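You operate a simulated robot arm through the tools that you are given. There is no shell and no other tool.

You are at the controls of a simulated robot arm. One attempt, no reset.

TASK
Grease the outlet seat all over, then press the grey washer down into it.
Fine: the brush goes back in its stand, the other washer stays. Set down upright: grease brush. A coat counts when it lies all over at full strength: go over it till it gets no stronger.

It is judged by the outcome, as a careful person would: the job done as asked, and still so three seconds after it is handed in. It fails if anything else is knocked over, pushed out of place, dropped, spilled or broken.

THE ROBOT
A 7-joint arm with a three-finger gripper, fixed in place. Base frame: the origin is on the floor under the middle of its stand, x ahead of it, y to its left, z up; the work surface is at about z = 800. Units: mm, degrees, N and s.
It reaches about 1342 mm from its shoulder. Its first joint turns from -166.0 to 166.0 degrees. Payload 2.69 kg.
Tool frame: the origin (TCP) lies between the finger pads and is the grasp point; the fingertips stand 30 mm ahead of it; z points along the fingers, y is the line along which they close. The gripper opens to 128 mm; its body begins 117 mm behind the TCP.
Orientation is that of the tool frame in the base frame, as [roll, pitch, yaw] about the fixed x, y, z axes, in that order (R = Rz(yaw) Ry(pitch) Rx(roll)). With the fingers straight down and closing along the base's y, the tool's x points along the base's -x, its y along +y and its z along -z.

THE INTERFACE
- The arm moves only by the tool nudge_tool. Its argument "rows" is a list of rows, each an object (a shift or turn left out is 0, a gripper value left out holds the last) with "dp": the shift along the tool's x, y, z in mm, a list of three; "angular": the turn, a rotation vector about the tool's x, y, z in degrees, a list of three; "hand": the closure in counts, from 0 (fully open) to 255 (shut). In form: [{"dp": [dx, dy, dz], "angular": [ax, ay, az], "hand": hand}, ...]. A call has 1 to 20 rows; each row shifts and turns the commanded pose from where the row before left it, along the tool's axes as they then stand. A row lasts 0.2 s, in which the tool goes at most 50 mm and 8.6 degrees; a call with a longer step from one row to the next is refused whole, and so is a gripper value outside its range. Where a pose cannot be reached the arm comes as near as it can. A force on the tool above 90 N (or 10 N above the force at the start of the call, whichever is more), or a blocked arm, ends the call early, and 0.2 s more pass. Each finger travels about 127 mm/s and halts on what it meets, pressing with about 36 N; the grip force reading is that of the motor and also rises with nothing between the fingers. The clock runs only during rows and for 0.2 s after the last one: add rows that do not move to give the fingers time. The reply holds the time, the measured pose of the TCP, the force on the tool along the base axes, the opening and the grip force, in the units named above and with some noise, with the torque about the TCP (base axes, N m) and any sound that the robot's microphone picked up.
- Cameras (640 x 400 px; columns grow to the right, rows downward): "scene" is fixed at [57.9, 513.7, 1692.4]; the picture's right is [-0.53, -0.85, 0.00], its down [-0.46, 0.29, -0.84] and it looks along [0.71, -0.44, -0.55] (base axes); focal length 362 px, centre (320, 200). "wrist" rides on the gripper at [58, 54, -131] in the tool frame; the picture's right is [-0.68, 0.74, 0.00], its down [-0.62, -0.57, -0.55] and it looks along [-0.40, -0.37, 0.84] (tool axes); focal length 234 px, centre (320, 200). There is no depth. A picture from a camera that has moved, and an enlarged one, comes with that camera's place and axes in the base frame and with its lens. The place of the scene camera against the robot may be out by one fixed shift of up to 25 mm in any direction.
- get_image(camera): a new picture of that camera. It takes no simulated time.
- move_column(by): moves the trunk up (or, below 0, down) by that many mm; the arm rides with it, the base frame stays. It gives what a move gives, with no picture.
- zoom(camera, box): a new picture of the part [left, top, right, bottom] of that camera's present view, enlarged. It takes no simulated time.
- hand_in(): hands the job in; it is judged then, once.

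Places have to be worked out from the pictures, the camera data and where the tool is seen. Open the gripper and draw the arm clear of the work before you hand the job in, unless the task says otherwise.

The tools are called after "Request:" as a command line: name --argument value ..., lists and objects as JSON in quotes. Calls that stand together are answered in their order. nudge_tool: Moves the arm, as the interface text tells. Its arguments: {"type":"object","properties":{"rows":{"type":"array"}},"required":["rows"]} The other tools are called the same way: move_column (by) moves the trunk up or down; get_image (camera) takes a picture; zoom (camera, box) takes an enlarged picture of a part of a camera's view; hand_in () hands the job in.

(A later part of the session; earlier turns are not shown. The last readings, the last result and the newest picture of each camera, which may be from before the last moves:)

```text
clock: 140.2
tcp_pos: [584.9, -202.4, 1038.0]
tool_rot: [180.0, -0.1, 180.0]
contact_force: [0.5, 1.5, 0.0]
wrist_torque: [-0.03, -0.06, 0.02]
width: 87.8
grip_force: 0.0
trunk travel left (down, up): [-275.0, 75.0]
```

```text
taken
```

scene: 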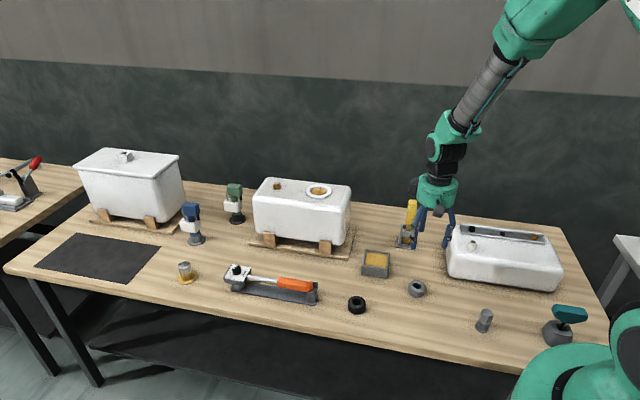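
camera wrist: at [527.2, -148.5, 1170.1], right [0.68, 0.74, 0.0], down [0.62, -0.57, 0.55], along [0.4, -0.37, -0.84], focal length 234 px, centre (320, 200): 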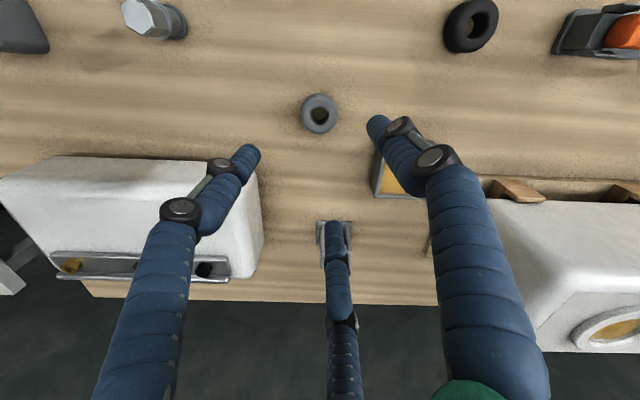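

I zoom in on the washer for its centre and height.

Request:
zoom --camera "wrist" --box '[280, 80, 360, 145]'

Request:
zoom --camera "scene" --box '[395, 265, 440, 310]'

```text
6.15 times, centred on (320, 112) of wrist
camera zoom: at [527.2, -148.5, 1170.1], right [0.68, 0.74, 0.0], down [0.62, -0.57, 0.55], along [0.4, -0.37, -0.84], focal length 1441 px, centre (320, 738)
```

zoom: 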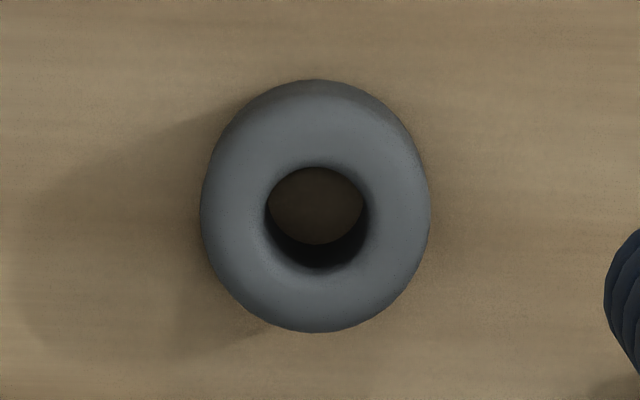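

```text
8.89 times, centred on (418, 288) of scene
camera zoom: at [57.9, 513.7, 1692.4], right [-0.53, -0.85, 0.0], down [-0.46, 0.29, -0.84], along [0.71, -0.44, -0.55], focal length 3222 px, centre (-547, -578)
```

zoom: 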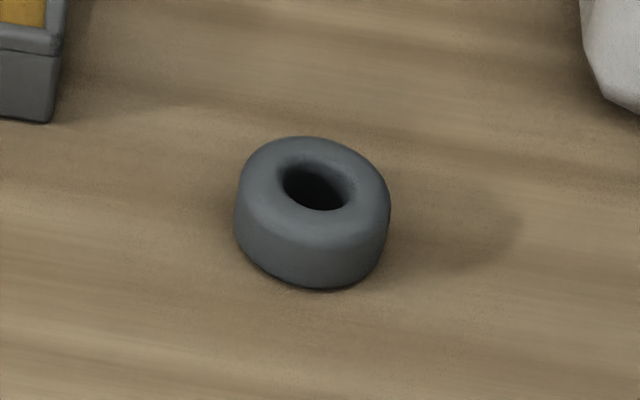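

The washer is about 55 mm across, 21–22 mm tall with rounded edges, centred at about (586, -204). I centre on it and lower with the fingers at 88 mm, stopping at TCP z≈865 to check.

Request:
nudge_tool --rows '[{"dp": [-0.9, -1.5, 10]}, {"dp": [0, 0, 40]}, {"dp": [0, 0, 40]}, {"dp": [0, 0, 40]}, {"dp": [0, 0, 30]}, {"dp": [0, 0, 13]}, {"dp": [0, 0, 0]}]'

Request:
get_image --camera "wrist"

Request:
zoom --camera "scene" --box '[375, 220, 475, 310]'

```text
clock: 141.8
tcp_pos: [586.4, -205.0, 866.7]
tool_rot: [179.9, -0.1, 179.9]
contact_force: [-0.3, 0.5, -0.6]
wrist_torque: [0.0, 0.0, -0.01]
width: 87.7
grip_force: 0.1
trunk travel left (down, up): [-275.0, 75.0]
```

```text
taken
camera wrist: at [528.5, -151.2, 996.7], right [0.68, 0.74, 0.0], down [0.62, -0.57, 0.55], along [0.4, -0.37, -0.84], focal length 234 px, centre (320, 200)
```

wrist: 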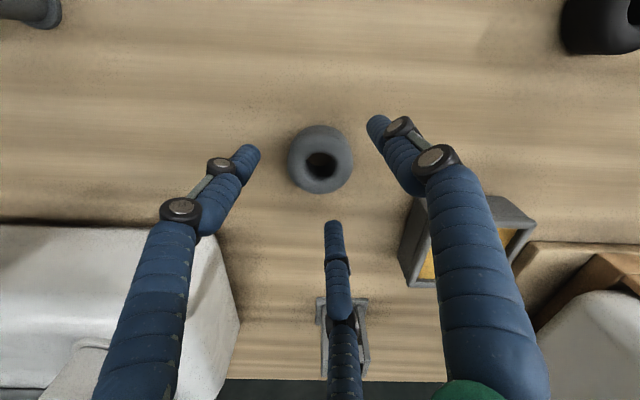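

```text
4.44 times, centred on (425, 265) of scene
camera zoom: at [57.9, 513.7, 1692.4], right [-0.53, -0.85, 0.0], down [-0.46, 0.29, -0.84], along [0.71, -0.44, -0.55], focal length 1611 px, centre (-147, -89)
```

zoom: 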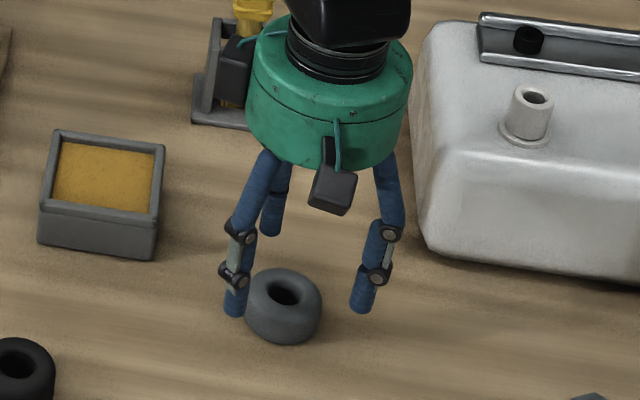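

The washer is centred between the fingers. I lower the last 28 mm in careful steps.

Request:
nudge_tool --rows '[{"dp": [0, 0, 10]}, {"dp": [0, 0, 8]}, {"dp": [0, 0, 5]}, {"dp": [0, 0, 3]}, {"dp": [0, 0, 0]}]'

Request:
zoom --camera "scene" --box '[385, 240, 455, 310]'

```text
clock: 143.0
tcp_pos: [586.2, -205.8, 840.6]
tool_rot: [-179.9, -0.1, 180.0]
contact_force: [0.3, -0.1, 0.1]
wrist_torque: [-0.01, 0.04, 0.02]
width: 88.0
grip_force: 0.1
trunk travel left (down, up): [-275.0, 75.0]
```

```text
5.71 times, centred on (420, 275) of scene
camera zoom: at [57.9, 513.7, 1692.4], right [-0.53, -0.85, 0.0], down [-0.46, 0.29, -0.84], along [0.71, -0.44, -0.55], focal length 2071 px, centre (-251, -229)
```

zoom: 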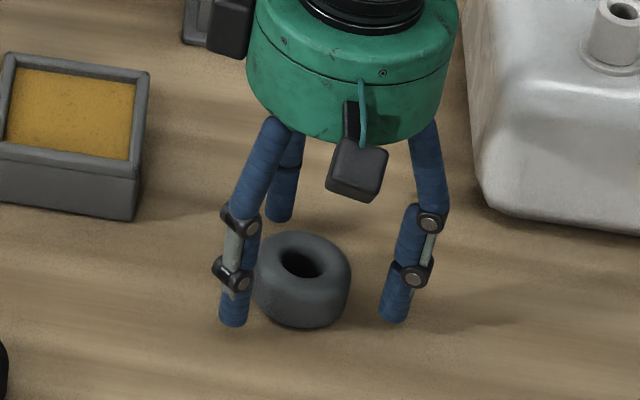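

Fingertips are about 10 mm above the table around the washer. I close on it gently.

Request:
nudge_tool --rows '[{"hand": 110}, {"hand": 130}, {"hand": 150}, {"hand": 180}, {"hand": 220}, {"hand": 255}, {"dp": [0, 0, 0]}, {"dp": [0, 0, 0]}]'

Request:
zoom --camera "scene" --box '[385, 240, 455, 310]'

Request:
get_image --camera "wrist"

```text
clock: 144.8
tcp_pos: [587.6, -204.7, 840.6]
tool_rot: [-180.0, 0.1, -180.0]
contact_force: [0.4, -0.2, 0.9]
wrist_torque: [-0.05, -0.02, 0.01]
width: 51.0
grip_force: 36.1
trunk travel left (down, up): [-275.0, 75.0]
```

```text
5.71 times, centred on (420, 275) of scene
camera zoom: at [57.9, 513.7, 1692.4], right [-0.53, -0.85, 0.0], down [-0.46, 0.29, -0.84], along [0.71, -0.44, -0.55], focal length 2071 px, centre (-251, -229)
```

zoom: 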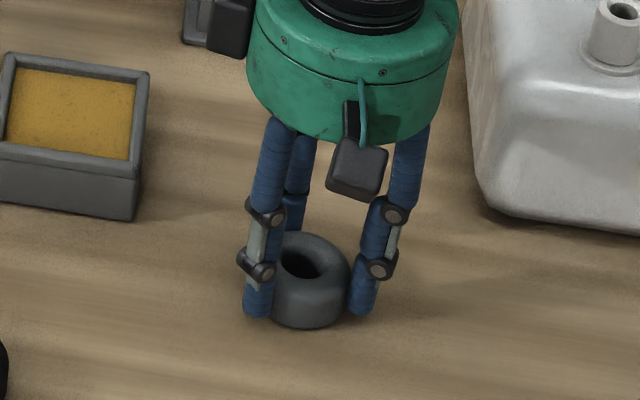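

```text
taken
camera wrist: at [528.3, -151.2, 970.7], right [0.68, 0.74, 0.0], down [0.62, -0.57, 0.55], along [0.4, -0.37, -0.84], focal length 234 px, centre (320, 200)
```

wrist: 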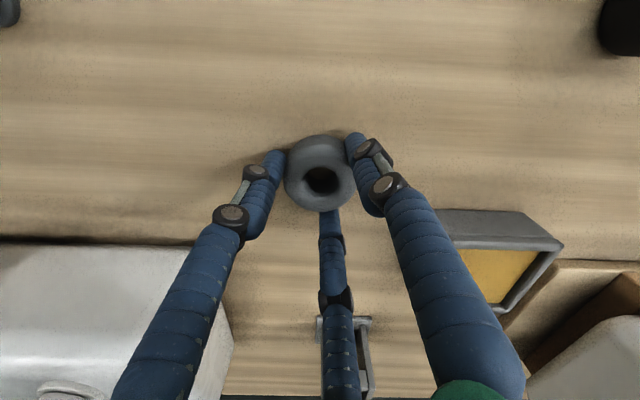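

Gripped at 51 mm with 36 N. I lift slowly and check that the washer comes up level.

Request:
nudge_tool --rows '[{"dp": [0, 0, -5]}, {"dp": [0, 0, -10]}, {"dp": [0, 0, -20]}, {"dp": [0, 0, -25]}, {"dp": [0, 0, 0]}]'

Request:
zoom --camera "scene" --box '[385, 220, 455, 300]'

Request:
zoom --camera "wrist" --box '[260, 110, 380, 230]'

```text
clock: 146.0
tcp_pos: [585.6, -205.4, 899.5]
tool_rot: [-180.0, 0.0, -179.9]
contact_force: [-0.7, 0.3, 0.3]
wrist_torque: [0.0, 0.0, -0.02]
width: 50.6
grip_force: 36.2
trunk travel left (down, up): [-275.0, 75.0]
```

```text
5.00 times, centred on (420, 260) of scene
camera zoom: at [57.9, 513.7, 1692.4], right [-0.53, -0.85, 0.0], down [-0.46, 0.29, -0.84], along [0.71, -0.44, -0.55], focal length 1812 px, centre (-180, -100)
```

zoom: 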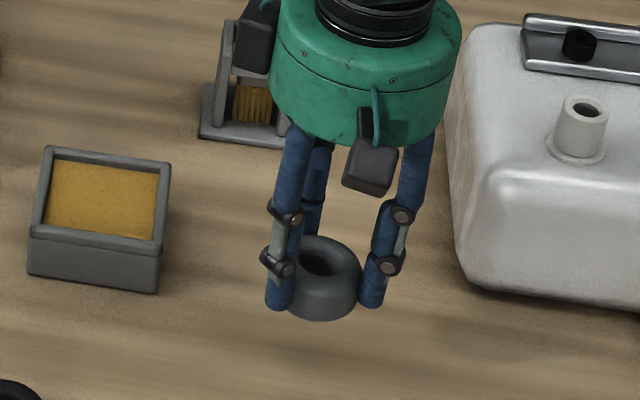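

```text
3.33 times, centred on (320, 170) of wrist
camera zoom: at [528.2, -151.4, 1030.3], right [0.68, 0.74, 0.0], down [0.62, -0.57, 0.55], along [0.4, -0.37, -0.84], focal length 781 px, centre (320, 300)
```

zoom: 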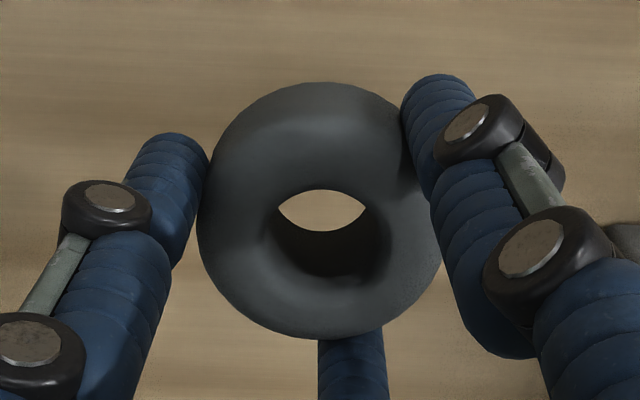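

The washer hangs level, its underside about 10 mm below the fingertips. I raise it to travel height and carry it over to the seat.

Request:
nudge_tool --rows '[{"dp": [0, 0, -40]}, {"dp": [0, 0, -40]}, {"dp": [0, 0, -40]}, {"dp": [0, 0, -40]}, {"dp": [0, 0, -40]}, {"dp": [0, 0, -40]}, {"dp": [-39.63, 12.69, 0]}, {"dp": [-39.63, 12.69, 0]}, {"dp": [-39.63, 12.69, 0]}, {"dp": [-39.63, 12.69, 0]}, {"dp": [-39.63, 12.69, 0]}, {"dp": [-39.63, 12.69, 0]}, {"dp": [-39.63, 12.69, 0]}, {"dp": [-39.63, 12.69, 0]}, {"dp": [-39.63, 12.69, 0]}, {"dp": [-39.63, 12.69, 0]}, {"dp": [0, 0, 0]}]'

Request:
get_image --camera "wrist"

Request:
zoom --camera "scene" --box '[270, 120, 370, 220]'

```text
clock: 149.6
tcp_pos: [982.9, -77.9, 1140.4]
tool_rot: [-180.0, 0.0, -179.9]
contact_force: [0.4, 0.3, -1.0]
wrist_torque: [-0.05, 0.01, -0.02]
width: 51.1
grip_force: 36.1
trunk travel left (down, up): [-275.0, 75.0]
```

```text
taken
camera wrist: at [926.1, -24.8, 1271.1], right [0.68, 0.74, 0.0], down [0.62, -0.57, 0.55], along [0.4, -0.37, -0.84], focal length 234 px, centre (320, 200)
```

wrist: 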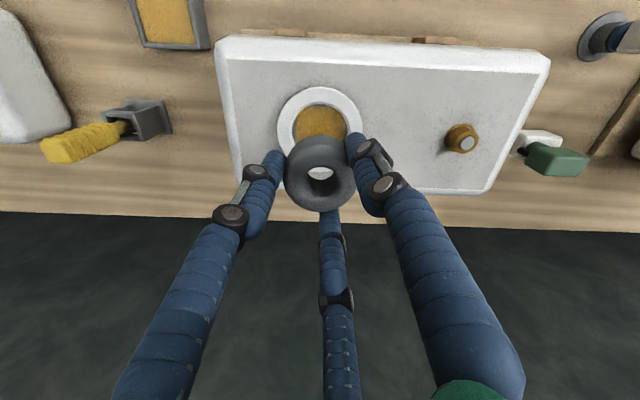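

```text
4.00 times, centred on (320, 170) of scene
camera zoom: at [57.9, 513.7, 1692.4], right [-0.53, -0.85, 0.0], down [-0.46, 0.29, -0.84], along [0.71, -0.44, -0.55], focal length 1450 px, centre (320, 320)
```

zoom: 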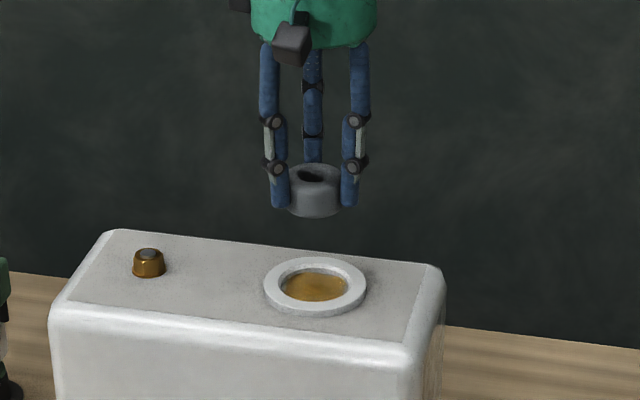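

I zoom to compare the ring's centre with the gripper axis.

Request:
zoom --camera "wrist" --box '[260, 70, 380, 170]'

Request:
zoom --camera "scene" --box '[295, 155, 345, 205]'

```text
4.00 times, centred on (320, 120) of wrist
camera zoom: at [926.1, -24.8, 1271.1], right [0.68, 0.74, 0.0], down [0.62, -0.57, 0.55], along [0.4, -0.37, -0.84], focal length 937 px, centre (320, 520)
```

zoom: 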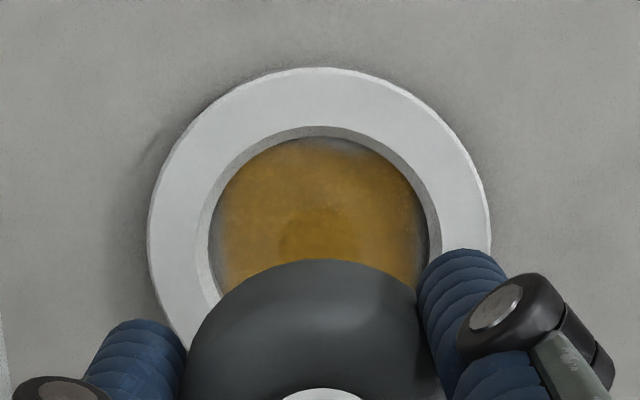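

```text
8.00 times, centred on (320, 180) of scene
camera zoom: at [57.9, 513.7, 1692.4], right [-0.53, -0.85, 0.0], down [-0.46, 0.29, -0.84], along [0.71, -0.44, -0.55], focal length 2900 px, centre (320, 360)
```

zoom: 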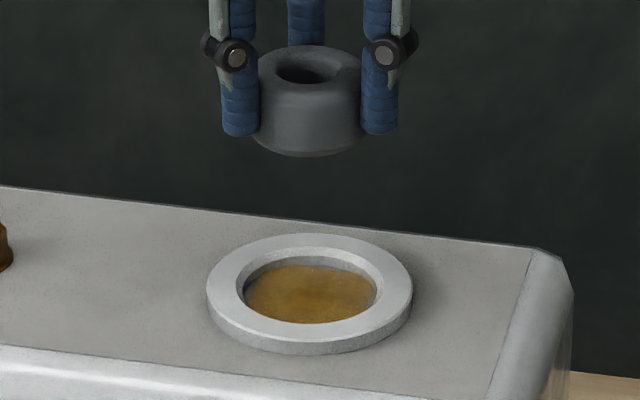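

The ring's centre lies within about 1 mm of the gripper axis. I lower 68 mm so the washer hangs just above the ring and check again.

Request:
nudge_tool --rows '[{"dp": [0, 0.6, 20]}, {"dp": [0, 0, 25]}, {"dp": [0, 0, 23]}, {"dp": [0, 0, 0]}]'

Request:
zoom --camera "wrist" --box '[260, 90, 380, 230]'

Request:
zoom --camera "scene" --box '[295, 155, 345, 205]'

```text
clock: 150.6
tcp_pos: [983.4, -77.5, 1072.2]
tool_rot: [-179.9, 0.0, -180.0]
contact_force: [0.4, -0.5, -0.5]
wrist_torque: [-0.02, 0.02, 0.0]
width: 50.7
grip_force: 36.5
trunk travel left (down, up): [-275.0, 75.0]
```

```text
2.86 times, centred on (320, 160) of wrist
camera zoom: at [925.8, -24.4, 1202.5], right [0.68, 0.74, 0.0], down [0.62, -0.57, 0.55], along [0.4, -0.37, -0.84], focal length 669 px, centre (320, 314)
```

zoom: 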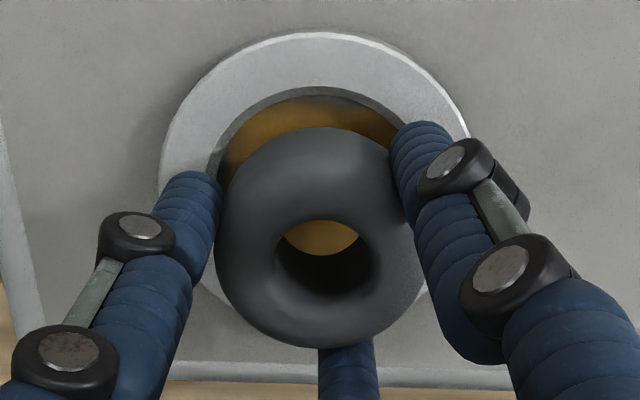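

```text
8.00 times, centred on (320, 180) of scene
camera zoom: at [57.9, 513.7, 1692.4], right [-0.53, -0.85, 0.0], down [-0.46, 0.29, -0.84], along [0.71, -0.44, -0.55], focal length 2900 px, centre (320, 360)
```

zoom: 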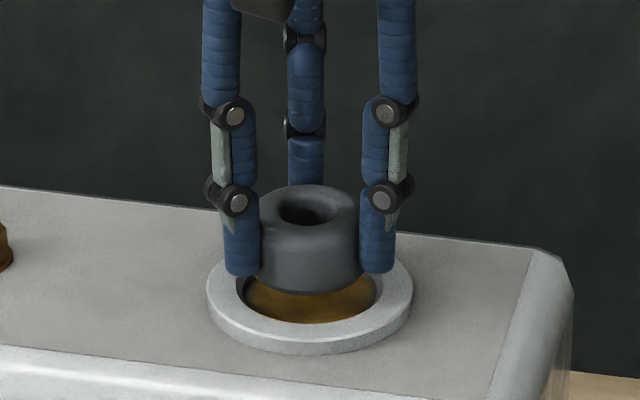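

Concentric with the recess in both views. I lower 12 mm more, then go on in small steps watching the force.

Request:
nudge_tool --rows '[{"dp": [0, 0, 6]}, {"dp": [0, 0, 6]}, {"dp": [0, 0, 0]}]'

Request:
zoom --camera "wrist" --box '[260, 90, 380, 230]'

Request:
zoom --camera "scene" --box '[295, 155, 345, 205]'

```text
clock: 151.4
tcp_pos: [982.1, -78.7, 1060.2]
tool_rot: [180.0, 0.0, 180.0]
contact_force: [-0.7, -0.1, -1.3]
wrist_torque: [-0.01, -0.04, -0.01]
width: 50.8
grip_force: 35.8
trunk travel left (down, up): [-275.0, 75.0]
```

```text
2.86 times, centred on (320, 160) of wrist
camera zoom: at [924.7, -24.4, 1190.7], right [0.68, 0.74, 0.0], down [0.62, -0.57, 0.55], along [0.4, -0.37, -0.84], focal length 669 px, centre (320, 314)
```

zoom: 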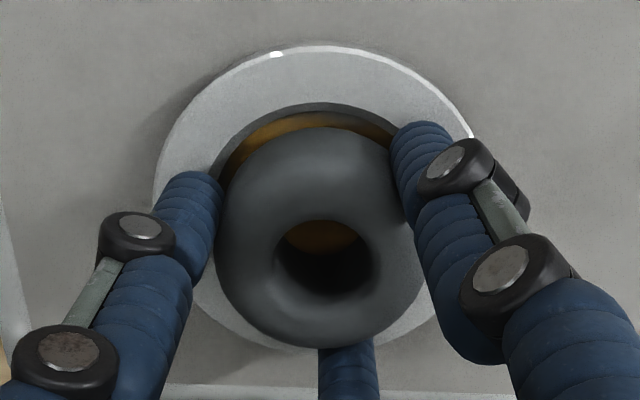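

```text
8.00 times, centred on (320, 180) of scene
camera zoom: at [57.9, 513.7, 1692.4], right [-0.53, -0.85, 0.0], down [-0.46, 0.29, -0.84], along [0.71, -0.44, -0.55], focal length 2900 px, centre (320, 360)
```

zoom: 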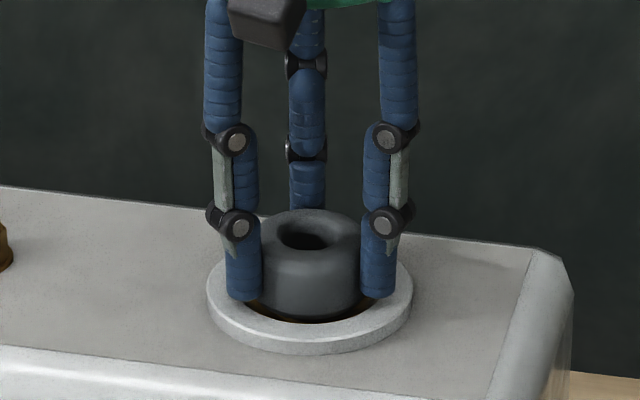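

Still concentric, now entering the recess. I continue in 2 mm steps until it touches.

Request:
nudge_tool --rows '[{"dp": [0, 0, 2]}, {"dp": [0, 0, 2]}, {"dp": [0, 0, 2]}, {"dp": [0, 0, 0]}]'

Request:
zoom --camera "scene" --box '[300, 165, 340, 205]'

```text
clock: 152.4
tcp_pos: [982.8, -76.7, 1054.2]
tool_rot: [180.0, 0.1, -179.9]
contact_force: [-1.4, -0.5, 6.6]
wrist_torque: [-0.07, 0.16, 0.05]
width: 50.9
grip_force: 35.9
trunk travel left (down, up): [-275.0, 75.0]
```

```text
10.00 times, centred on (320, 185) of scene
camera zoom: at [57.9, 513.7, 1692.4], right [-0.53, -0.85, 0.0], down [-0.46, 0.29, -0.84], along [0.71, -0.44, -0.55], focal length 3625 px, centre (320, 350)
```

zoom: 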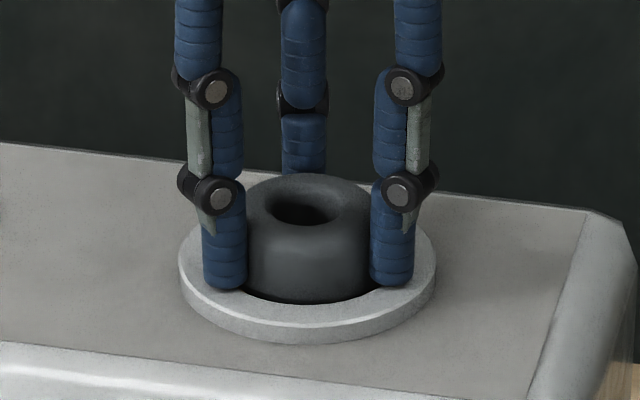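

Contact with about 8 N at TCP z≈1054. I look closely to see whether that is the seat floor.

Request:
get_image --camera "wrist"

Request:
zoom --camera "wrist" --box '[270, 100, 370, 200]'

Request:
zoom --camera "scene" --box '[306, 176, 334, 202]'

```text
taken
camera wrist: at [924.5, -24.2, 1185.5], right [0.68, 0.74, 0.0], down [0.62, -0.57, 0.55], along [0.4, -0.37, -0.84], focal length 234 px, centre (320, 200)
```

wrist: 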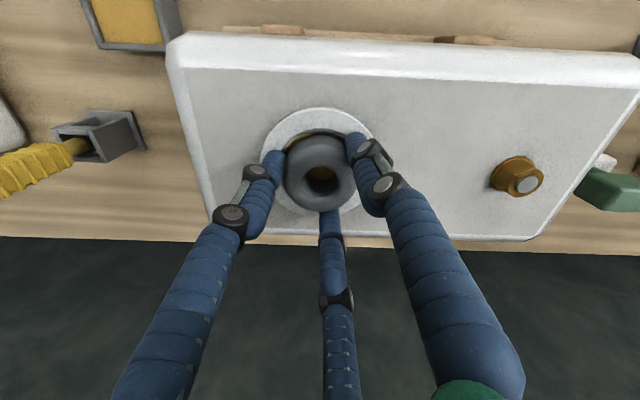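

```text
4.00 times, centred on (320, 150) of wrist
camera zoom: at [924.5, -24.2, 1185.5], right [0.68, 0.74, 0.0], down [0.62, -0.57, 0.55], along [0.4, -0.37, -0.84], focal length 937 px, centre (320, 400)
```

zoom: 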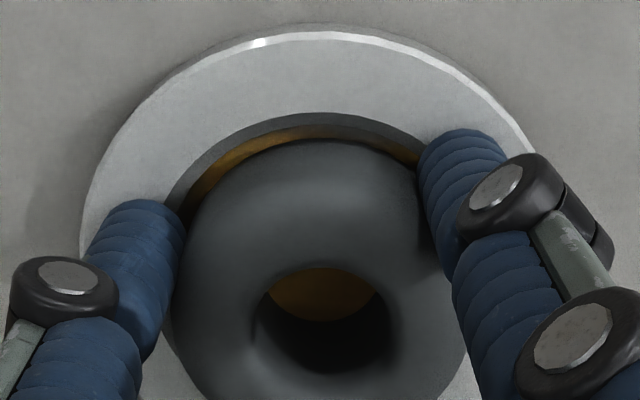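

```text
15.38 times, centred on (320, 189) of scene
camera zoom: at [57.9, 513.7, 1692.4], right [-0.53, -0.85, 0.0], down [-0.46, 0.29, -0.84], along [0.71, -0.44, -0.55], focal length 5577 px, centre (320, 369)
```

zoom: 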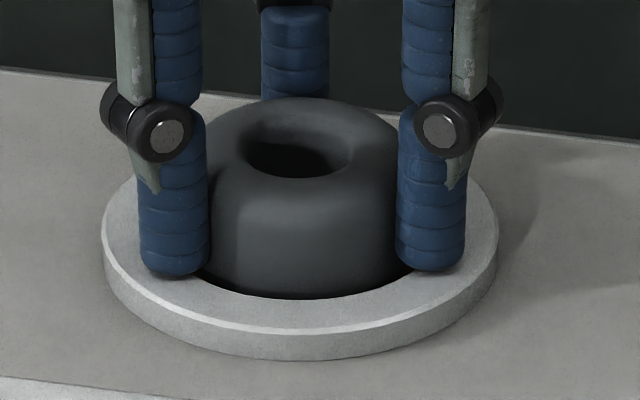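

The washer sits centred with an even gap; its top is about 20 mm above the ring, so it may not be fully down yet. I press gently in 1 mm steps to see if it goes further.

Request:
nudge_tool --rows '[{"dp": [0, 0, 1]}, {"dp": [0, 0, 0]}]'

Request:
nudge_tool --rows '[{"dp": [0, 0, 1]}, {"dp": [0, 0, 0]}]'

```text
clock: 153.0
tcp_pos: [982.9, -77.5, 1054.8]
tool_rot: [-180.0, 0.0, 180.0]
contact_force: [-2.2, -1.8, 14.5]
wrist_torque: [-0.1, 0.22, 0.02]
width: 51.0
grip_force: 35.7
trunk travel left (down, up): [-275.0, 75.0]
```

```text
clock: 153.6
tcp_pos: [981.8, -78.2, 1055.0]
tool_rot: [179.9, 0.2, 180.0]
contact_force: [2.6, -1.3, 23.3]
wrist_torque: [-0.09, 0.06, 0.01]
width: 51.0
grip_force: 35.7
trunk travel left (down, up): [-275.0, 75.0]
```

The contact is rigid at TCP z≈1054.5, which matches the washer's underside on the seat floor (z≈1014) and fingertips just above the ring. I ease off the pressure and release.

Request:
nudge_tool --rows '[{"dp": [0, 0, -1.5]}, {"dp": [0, 0, 0], "hand": 145}, {"hand": 130}, {"hand": 110}, {"hand": 80}, {"dp": [0, 0, 0]}, {"dp": [0, 0, 0]}]'

Request:
zoom --camera "wrist" --box '[260, 90, 380, 220]'

Request:
zoom --camera "scene" --box '[300, 170, 340, 205]'

```text
clock: 155.2
tcp_pos: [982.4, -77.4, 1053.0]
tool_rot: [-180.0, 0.0, -179.9]
contact_force: [0.2, 0.4, 0.2]
wrist_torque: [0.02, 0.0, 0.0]
width: 87.7
grip_force: 0.0
trunk travel left (down, up): [-275.0, 75.0]
```

```text
3.08 times, centred on (320, 155) of wrist
camera zoom: at [924.2, -24.0, 1183.6], right [0.68, 0.74, 0.0], down [0.62, -0.57, 0.55], along [0.4, -0.37, -0.84], focal length 720 px, centre (320, 338)
```

zoom: 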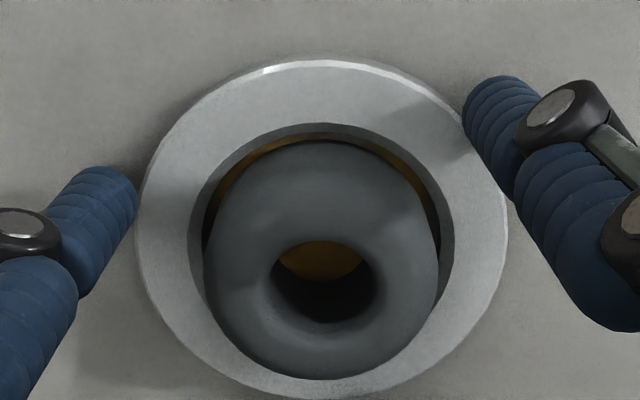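

```text
11.43 times, centred on (320, 188) of scene
camera zoom: at [57.9, 513.7, 1692.4], right [-0.53, -0.85, 0.0], down [-0.46, 0.29, -0.84], along [0.71, -0.44, -0.55], focal length 4143 px, centre (320, 343)
```

zoom: 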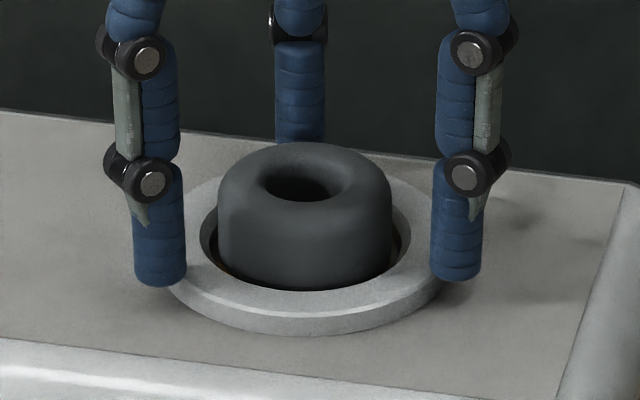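

Released: the washer sits level and concentric in the recess. To press it home, I rise, bring the three fingertips together to the washer's own radius, and press on its top evenly.

Request:
nudge_tool --rows '[{"dp": [0, 0, -15]}, {"dp": [0, 0, -25]}, {"dp": [0, 0, -25], "hand": 222}, {"dp": [0, 0, 0]}, {"dp": [0, 0, 0]}, {"dp": [0, 0, 0]}]'

Request:
zoom --camera "wrist" --box '[240, 70, 400, 230]'

Request:
zoom --camera "scene" --box '[295, 150, 345, 205]'

```text
clock: 156.6
tcp_pos: [982.1, -76.5, 1118.0]
tool_rot: [179.9, 0.0, 180.0]
contact_force: [0.0, 0.8, -0.3]
wrist_torque: [0.01, 0.01, 0.01]
width: 16.4
grip_force: 0.0
trunk travel left (down, up): [-275.0, 75.0]
```

```text
2.50 times, centred on (320, 150) of wrist
camera zoom: at [923.8, -23.8, 1249.1], right [0.68, 0.74, 0.0], down [0.62, -0.57, 0.55], along [0.4, -0.37, -0.84], focal length 585 px, centre (320, 325)
```

zoom: 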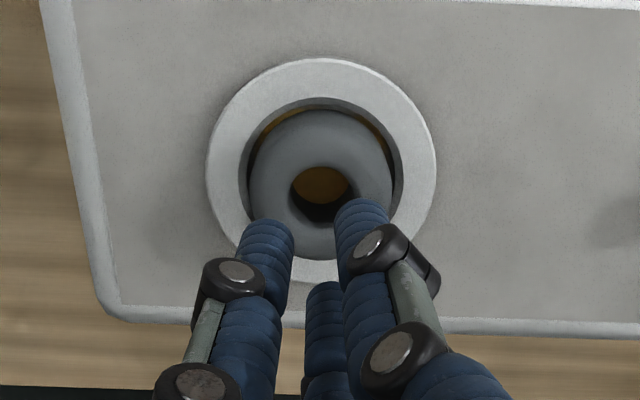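

```text
7.27 times, centred on (320, 178) of scene
camera zoom: at [57.9, 513.7, 1692.4], right [-0.53, -0.85, 0.0], down [-0.46, 0.29, -0.84], along [0.71, -0.44, -0.55], focal length 2636 px, centre (320, 364)
```

zoom: 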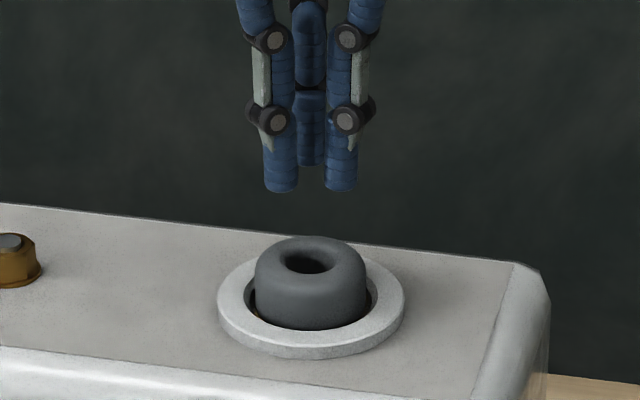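

The fingertips now form a tight triangle above the washer. I lower to just above its top, then press.

Request:
nudge_tool --rows '[{"dp": [0, 0, 20]}, {"dp": [0, 0, 15]}, {"dp": [0, 0, 4]}, {"dp": [0, 0, 0]}]'

Request:
zoom --camera "scene" --box '[300, 165, 340, 205]'

```text
clock: 157.6
tcp_pos: [983.5, -77.5, 1079.4]
tool_rot: [-180.0, 0.0, 180.0]
contact_force: [-0.6, 0.1, 0.3]
wrist_torque: [-0.01, 0.05, 0.01]
width: 16.5
grip_force: 0.0
trunk travel left (down, up): [-275.0, 75.0]
```

```text
10.00 times, centred on (320, 185) of scene
camera zoom: at [57.9, 513.7, 1692.4], right [-0.53, -0.85, 0.0], down [-0.46, 0.29, -0.84], along [0.71, -0.44, -0.55], focal length 3625 px, centre (320, 350)
```

zoom: 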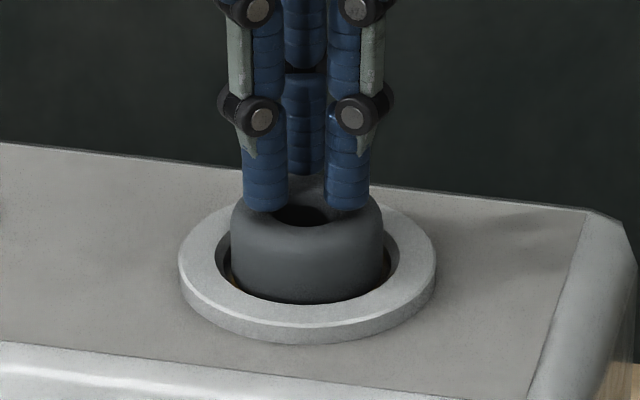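

Fingertips are just above the washer's face, centred. I go down in 2 mm steps to contact.

Request:
nudge_tool --rows '[{"dp": [0, 0, 2]}, {"dp": [0, 0, 2]}, {"dp": [0, 0, 2]}, {"dp": [0, 0, 2]}, {"dp": [0, 0, 0]}]'

```text
clock: 158.8
tcp_pos: [981.5, -77.3, 1073.5]
tool_rot: [180.0, 0.1, -180.0]
contact_force: [-2.5, 0.7, 11.9]
wrist_torque: [0.04, 0.05, -0.01]
width: 16.5
grip_force: 0.0
trunk travel left (down, up): [-275.0, 75.0]
```

Contact with the washer's top at TCP z≈1072.5 (12 N). I press harder in 1 mm steps, watching whether it sinks.

Request:
nudge_tool --rows '[{"dp": [0, 0, 1]}, {"dp": [0, 0, 1]}, {"dp": [0, 0, 0]}]'

Request:
nudge_tool --rows '[{"dp": [0, 0, 1]}, {"dp": [0, 0, 1]}, {"dp": [0, 0, 0]}]'

```text
clock: 159.6
tcp_pos: [980.7, -76.2, 1073.0]
tool_rot: [180.0, 0.3, -179.9]
contact_force: [0.8, -1.7, 27.9]
wrist_torque: [-0.06, 0.04, -0.02]
width: 16.6
grip_force: 0.0
trunk travel left (down, up): [-275.0, 75.0]
```

```text
clock: 160.4
tcp_pos: [981.5, -78.0, 1072.9]
tool_rot: [180.0, 0.4, 179.9]
contact_force: [2.3, -0.7, 48.4]
wrist_torque: [-0.06, -0.02, 0.0]
width: 16.4
grip_force: 0.0
trunk travel left (down, up): [-275.0, 75.0]
```

48 N and no further sinking, which suggests the washer is firmly on the floor. I look closely while pressing.

Request:
zoom --camera "scene" --box '[300, 165, 340, 205]'

Request:
zoom --camera "wrist" --box '[260, 90, 380, 210]'

```text
10.00 times, centred on (320, 185) of scene
camera zoom: at [57.9, 513.7, 1692.4], right [-0.53, -0.85, 0.0], down [-0.46, 0.29, -0.84], along [0.71, -0.44, -0.55], focal length 3625 px, centre (320, 350)
```

zoom: 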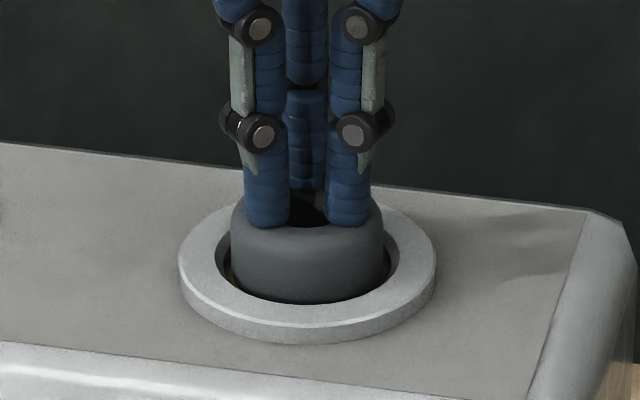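

```text
3.33 times, centred on (320, 150) of wrist
camera zoom: at [923.4, -23.9, 1203.2], right [0.68, 0.74, 0.0], down [0.61, -0.57, 0.55], along [0.41, -0.37, -0.83], focal length 781 px, centre (320, 367)
```

zoom: 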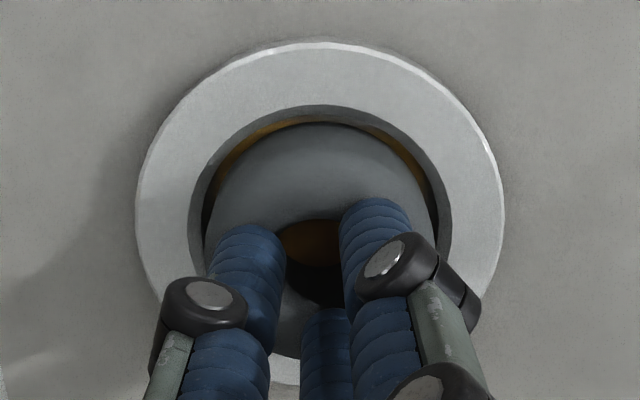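

No sinking and no click heard. I want to be sure the washer really sits on the floor, so I zoom in on the gap around its foot.

Request:
zoom --camera "scene" --box '[308, 182, 320, 198]'

Request:
zoom --camera "scene" --box '[318, 182, 334, 198]'

Request:
zoom --camera "wrist" --box '[290, 110, 350, 150]'

```text
16.00 times, centred on (314, 190) of scene
camera zoom: at [57.9, 513.7, 1692.4], right [-0.53, -0.85, 0.0], down [-0.46, 0.29, -0.84], along [0.71, -0.44, -0.55], focal length 5800 px, centre (416, 360)
```

zoom: 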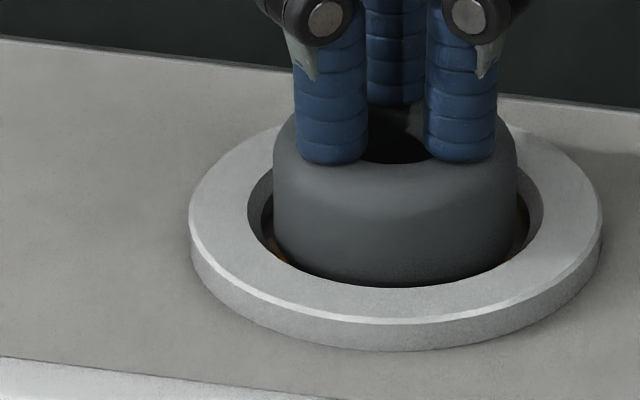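

```text
16.00 times, centred on (326, 190) of scene
camera zoom: at [57.9, 513.7, 1692.4], right [-0.53, -0.85, 0.0], down [-0.46, 0.29, -0.84], along [0.71, -0.44, -0.55], focal length 5800 px, centre (224, 360)
```

zoom: 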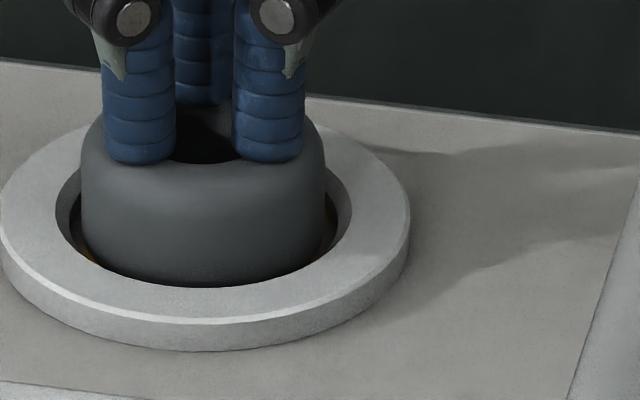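

```text
10.00 times, centred on (320, 130) of wrist
camera zoom: at [923.4, -23.9, 1203.2], right [0.68, 0.74, 0.0], down [0.61, -0.57, 0.55], along [0.41, -0.37, -0.83], focal length 2342 px, centre (320, 900)
```

zoom: 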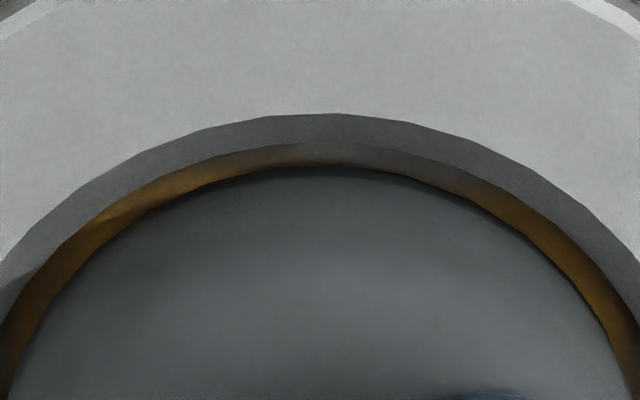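

Heights agree (washer about 28 mm tall, standing about 20 mm proud of an 8 mm deep recess), so it is on the floor. I press once more to around 60 N and hold briefly to make sure it is home.

Request:
nudge_tool --rows '[{"dp": [0, 0, 0.8]}, {"dp": [0, 0, 0.8]}, {"dp": [0, 0, 0]}, {"dp": [0, 0, 0]}, {"dp": [0, 0, 0]}]'

```text
clock: 161.6
tcp_pos: [982.6, -78.0, 1073.5]
tool_rot: [-180.0, 0.6, 180.0]
contact_force: [1.3, 0.6, 58.5]
wrist_torque: [-0.03, 0.16, 0.01]
width: 16.2
grip_force: 0.0
trunk travel left (down, up): [-275.0, 75.0]
```

58 N held with no movement: it is home. I release the pressure and rise straight up.

Request:
nudge_tool --rows '[{"dp": [0, 0, -3]}, {"dp": [0, 0, -4]}, {"dp": [0, 0, -10]}, {"dp": [0, 0, -30]}, {"dp": [0, 0, -40]}, {"dp": [0, 0, -40], "hand": 0}, {"dp": [0, 0, 0]}, {"dp": [0, 0, 0]}, {"dp": [0, 0, 0]}]'

Request:
zoom --camera "wrist" --box '[260, 60, 380, 180]'

Request:
zoom --camera "scene" --box '[300, 170, 340, 205]'

Request:
get_image --camera "scene"

```text
clock: 163.6
tcp_pos: [982.2, -76.6, 1194.0]
tool_rot: [180.0, 0.0, 180.0]
contact_force: [-0.3, -0.6, 0.3]
wrist_torque: [0.01, -0.01, 0.02]
width: 128.1
grip_force: 0.1
trunk travel left (down, up): [-275.0, 75.0]
```

```text
3.33 times, centred on (320, 120) of wrist
camera zoom: at [923.5, -22.9, 1324.2], right [0.68, 0.74, 0.0], down [0.62, -0.57, 0.55], along [0.4, -0.37, -0.84], focal length 781 px, centre (320, 467)
```

zoom: 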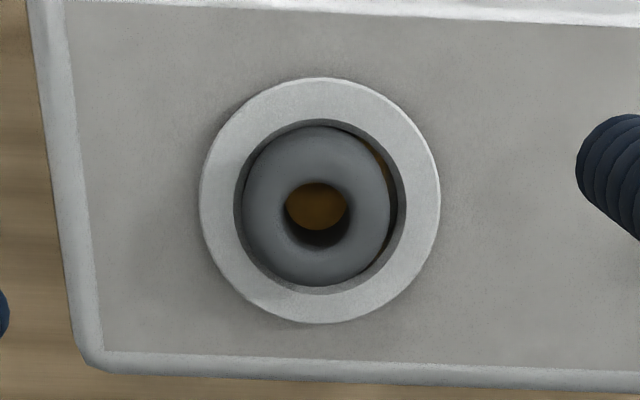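

```text
11.43 times, centred on (320, 188) of scene
camera zoom: at [57.9, 513.7, 1692.4], right [-0.53, -0.85, 0.0], down [-0.46, 0.29, -0.84], along [0.71, -0.44, -0.55], focal length 4143 px, centre (320, 343)
```

zoom: 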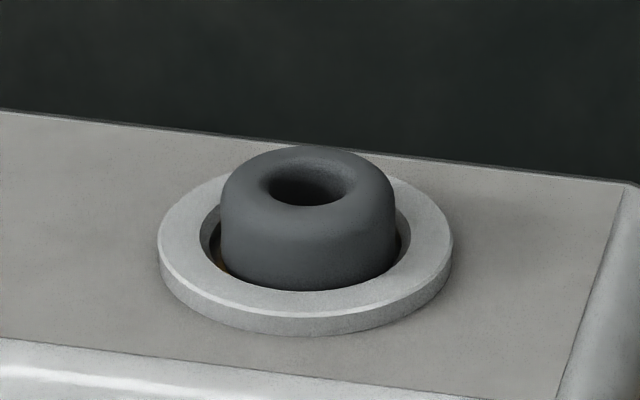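

```text
taken
```

scene: 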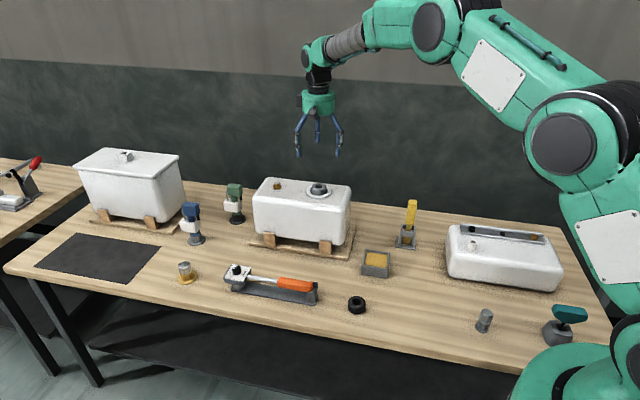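

The washer is in the recess and upright, but after pressing it slid about 3 mm to one side of the recess. I will go back with open fingers and close on it once to re-centre it, then let go.

Request:
nudge_tool --rows '[{"hand": 80}, {"dp": [0, 0, 0]}, {"dp": [0, 0, 0]}, {"dp": [0, 0, 40]}, {"dp": [0, 0, 40]}, {"dp": [0, 0, 30]}, {"dp": [0, 0, 15]}, {"dp": [0, 0, 10]}, {"dp": [0, 0, 0]}]'

Request:
zoom --camera "scene" --box '[300, 165, 340, 205]'

Request:
zoom --camera "wrist" --box '[260, 90, 380, 220]'

```text
clock: 165.6
tcp_pos: [981.2, -77.9, 1056.9]
tool_rot: [179.9, 0.0, -179.9]
contact_force: [0.1, -1.0, 0.0]
wrist_torque: [0.02, -0.01, 0.02]
width: 87.8
grip_force: 0.1
trunk travel left (down, up): [-275.0, 75.0]
```

```text
10.00 times, centred on (320, 185) of scene
camera zoom: at [57.9, 513.7, 1692.4], right [-0.53, -0.85, 0.0], down [-0.46, 0.29, -0.84], along [0.71, -0.44, -0.55], focal length 3625 px, centre (320, 350)
```

zoom: 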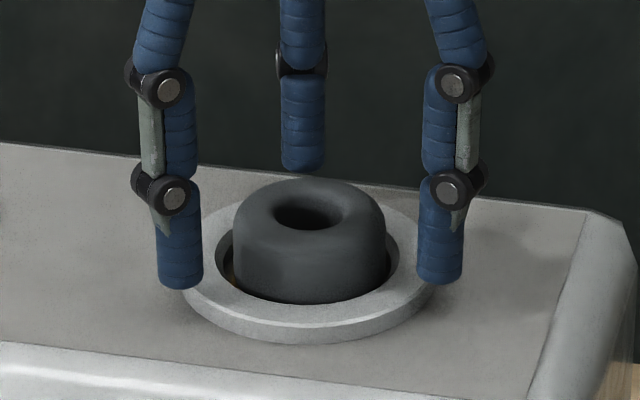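

```text
3.08 times, centred on (320, 155) of wrist
camera zoom: at [923.9, -24.1, 1188.4], right [0.68, 0.74, 0.0], down [0.62, -0.57, 0.55], along [0.4, -0.37, -0.84], focal length 720 px, centre (320, 338)
```

zoom: 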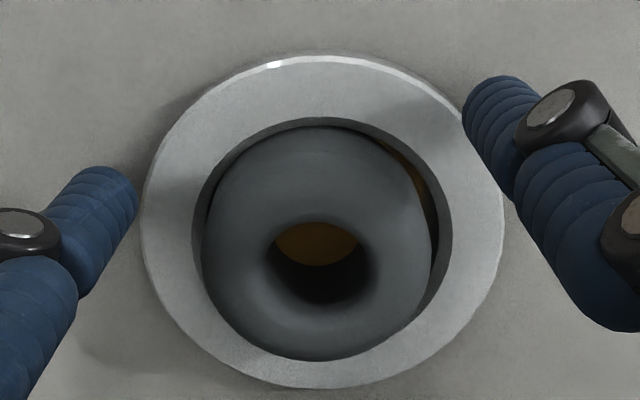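

Now it touches the upper wall in the wrist view, as judged. I close gently to centre it.

Request:
nudge_tool --rows '[{"hand": 110}, {"hand": 130}, {"hand": 145}, {"hand": 155}, {"hand": 160}, {"dp": [0, 0, 0]}, {"dp": [0, 0, 0]}]'

Request:
zoom --camera "wrist" --box '[260, 90, 380, 220]'

```text
clock: 167.2
tcp_pos: [980.9, -76.6, 1058.3]
tool_rot: [179.9, 0.1, 180.0]
contact_force: [-1.2, 0.8, 0.9]
wrist_torque: [0.04, 0.06, 0.01]
width: 51.6
grip_force: 35.9
trunk travel left (down, up): [-275.0, 75.0]
```

```text
3.08 times, centred on (320, 155) of wrist
camera zoom: at [923.8, -24.0, 1188.8], right [0.68, 0.74, 0.0], down [0.62, -0.57, 0.55], along [0.4, -0.37, -0.84], focal length 720 px, centre (320, 338)
```

zoom: 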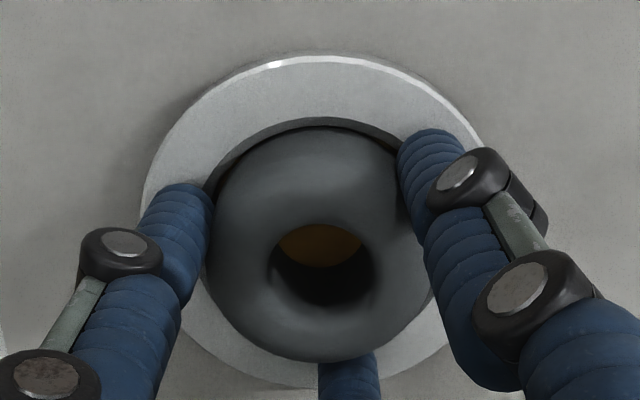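

Gripped and centred on the hand, but the hand itself is about 1.5–2 mm toward +e2 from the seat axis. I slide it 1.7 mm back along that line and check the gap.

Request:
nudge_tool --rows '[{"dp": [-0.6, -0.6, 0]}, {"dp": [-0.6, -0.6, 0]}, {"dp": [0, 0, 0]}]'

Request:
zoom --camera "wrist" --box '[260, 90, 380, 220]'

Request:
zoom --camera "scene" --box '[300, 165, 340, 205]'

```text
clock: 168.0
tcp_pos: [982.8, -78.9, 1057.7]
tool_rot: [-179.9, 0.0, 179.9]
contact_force: [-0.7, 1.4, 1.0]
wrist_torque: [0.07, 0.04, -0.03]
width: 51.4
grip_force: 36.4
trunk travel left (down, up): [-275.0, 75.0]
```

```text
3.08 times, centred on (320, 155) of wrist
camera zoom: at [925.3, -25.3, 1188.8], right [0.68, 0.74, 0.0], down [0.62, -0.57, 0.55], along [0.4, -0.37, -0.84], focal length 720 px, centre (320, 338)
```

zoom: 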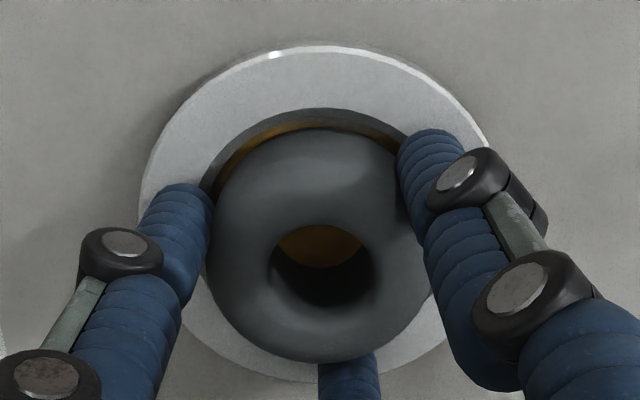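

```text
10.00 times, centred on (320, 185) of scene
camera zoom: at [57.9, 513.7, 1692.4], right [-0.53, -0.85, 0.0], down [-0.46, 0.29, -0.84], along [0.71, -0.44, -0.55], focal length 3625 px, centre (320, 350)
```

zoom: 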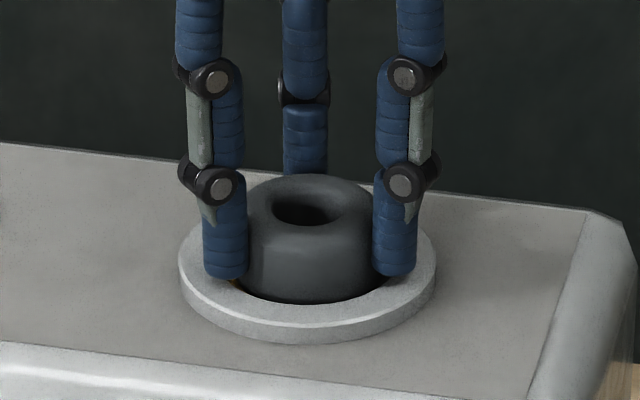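

The gap now matches the well-centred state. I press down a little while gripped to make sure it is on the floor, ease off, and release.

Request:
nudge_tool --rows '[{"dp": [0, 0, 1.2]}, {"dp": [0, 0, 1.2]}, {"dp": [0, 0, 0]}]'

```text
clock: 168.8
tcp_pos: [983.1, -79.5, 1057.8]
tool_rot: [-180.0, 0.1, -180.0]
contact_force: [-4.5, 0.2, 17.6]
wrist_torque: [0.03, 0.35, 0.01]
width: 51.3
grip_force: 36.2
trunk travel left (down, up): [-275.0, 75.0]
```

17 N straight away, so the washer stands solidly on the seat floor. I ease off and open.

Request:
nudge_tool --rows '[{"dp": [0, 0, -2.4]}, {"dp": [0, 0, 0]}, {"hand": 145}, {"hand": 130}, {"hand": 110}, {"hand": 80}, {"dp": [0, 0, 0]}, {"dp": [0, 0, -15]}, {"dp": [0, 0, -40]}, {"dp": [0, 0, -40]}, {"dp": [0, 0, -40]}, {"dp": [0, 0, 0], "hand": 0}, {"dp": [0, 0, 0]}, {"dp": [0, 0, 0]}]'

Request:
zoom --camera "wrist" --box '[260, 60, 380, 180]'

Request:
zoom --camera "scene" --box '[300, 170, 340, 205]'

```text
clock: 171.8
tcp_pos: [984.4, -79.9, 1192.4]
tool_rot: [179.9, -0.1, -180.0]
contact_force: [-0.2, -0.1, 0.6]
wrist_torque: [-0.02, -0.02, -0.01]
width: 128.3
grip_force: 0.0
trunk travel left (down, up): [-275.0, 75.0]
```

```text
3.33 times, centred on (320, 120) of wrist
camera zoom: at [925.5, -25.8, 1324.1], right [0.68, 0.74, 0.0], down [0.62, -0.57, 0.55], along [0.4, -0.37, -0.84], focal length 781 px, centre (320, 467)
```

zoom: 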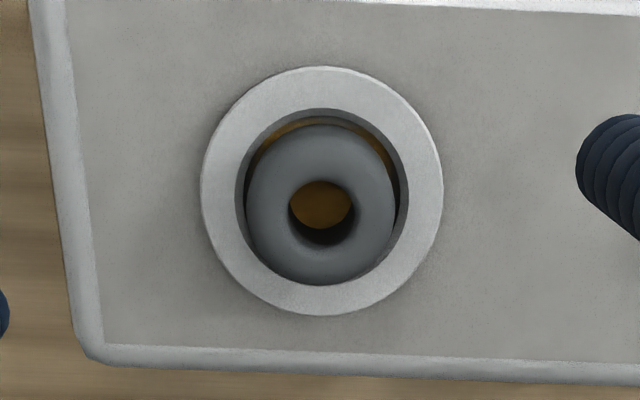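

```text
11.43 times, centred on (320, 188) of scene
camera zoom: at [57.9, 513.7, 1692.4], right [-0.53, -0.85, 0.0], down [-0.46, 0.29, -0.84], along [0.71, -0.44, -0.55], focal length 4143 px, centre (320, 343)
```

zoom: 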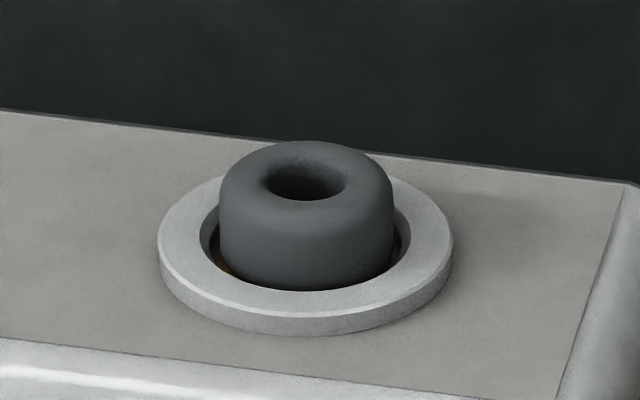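

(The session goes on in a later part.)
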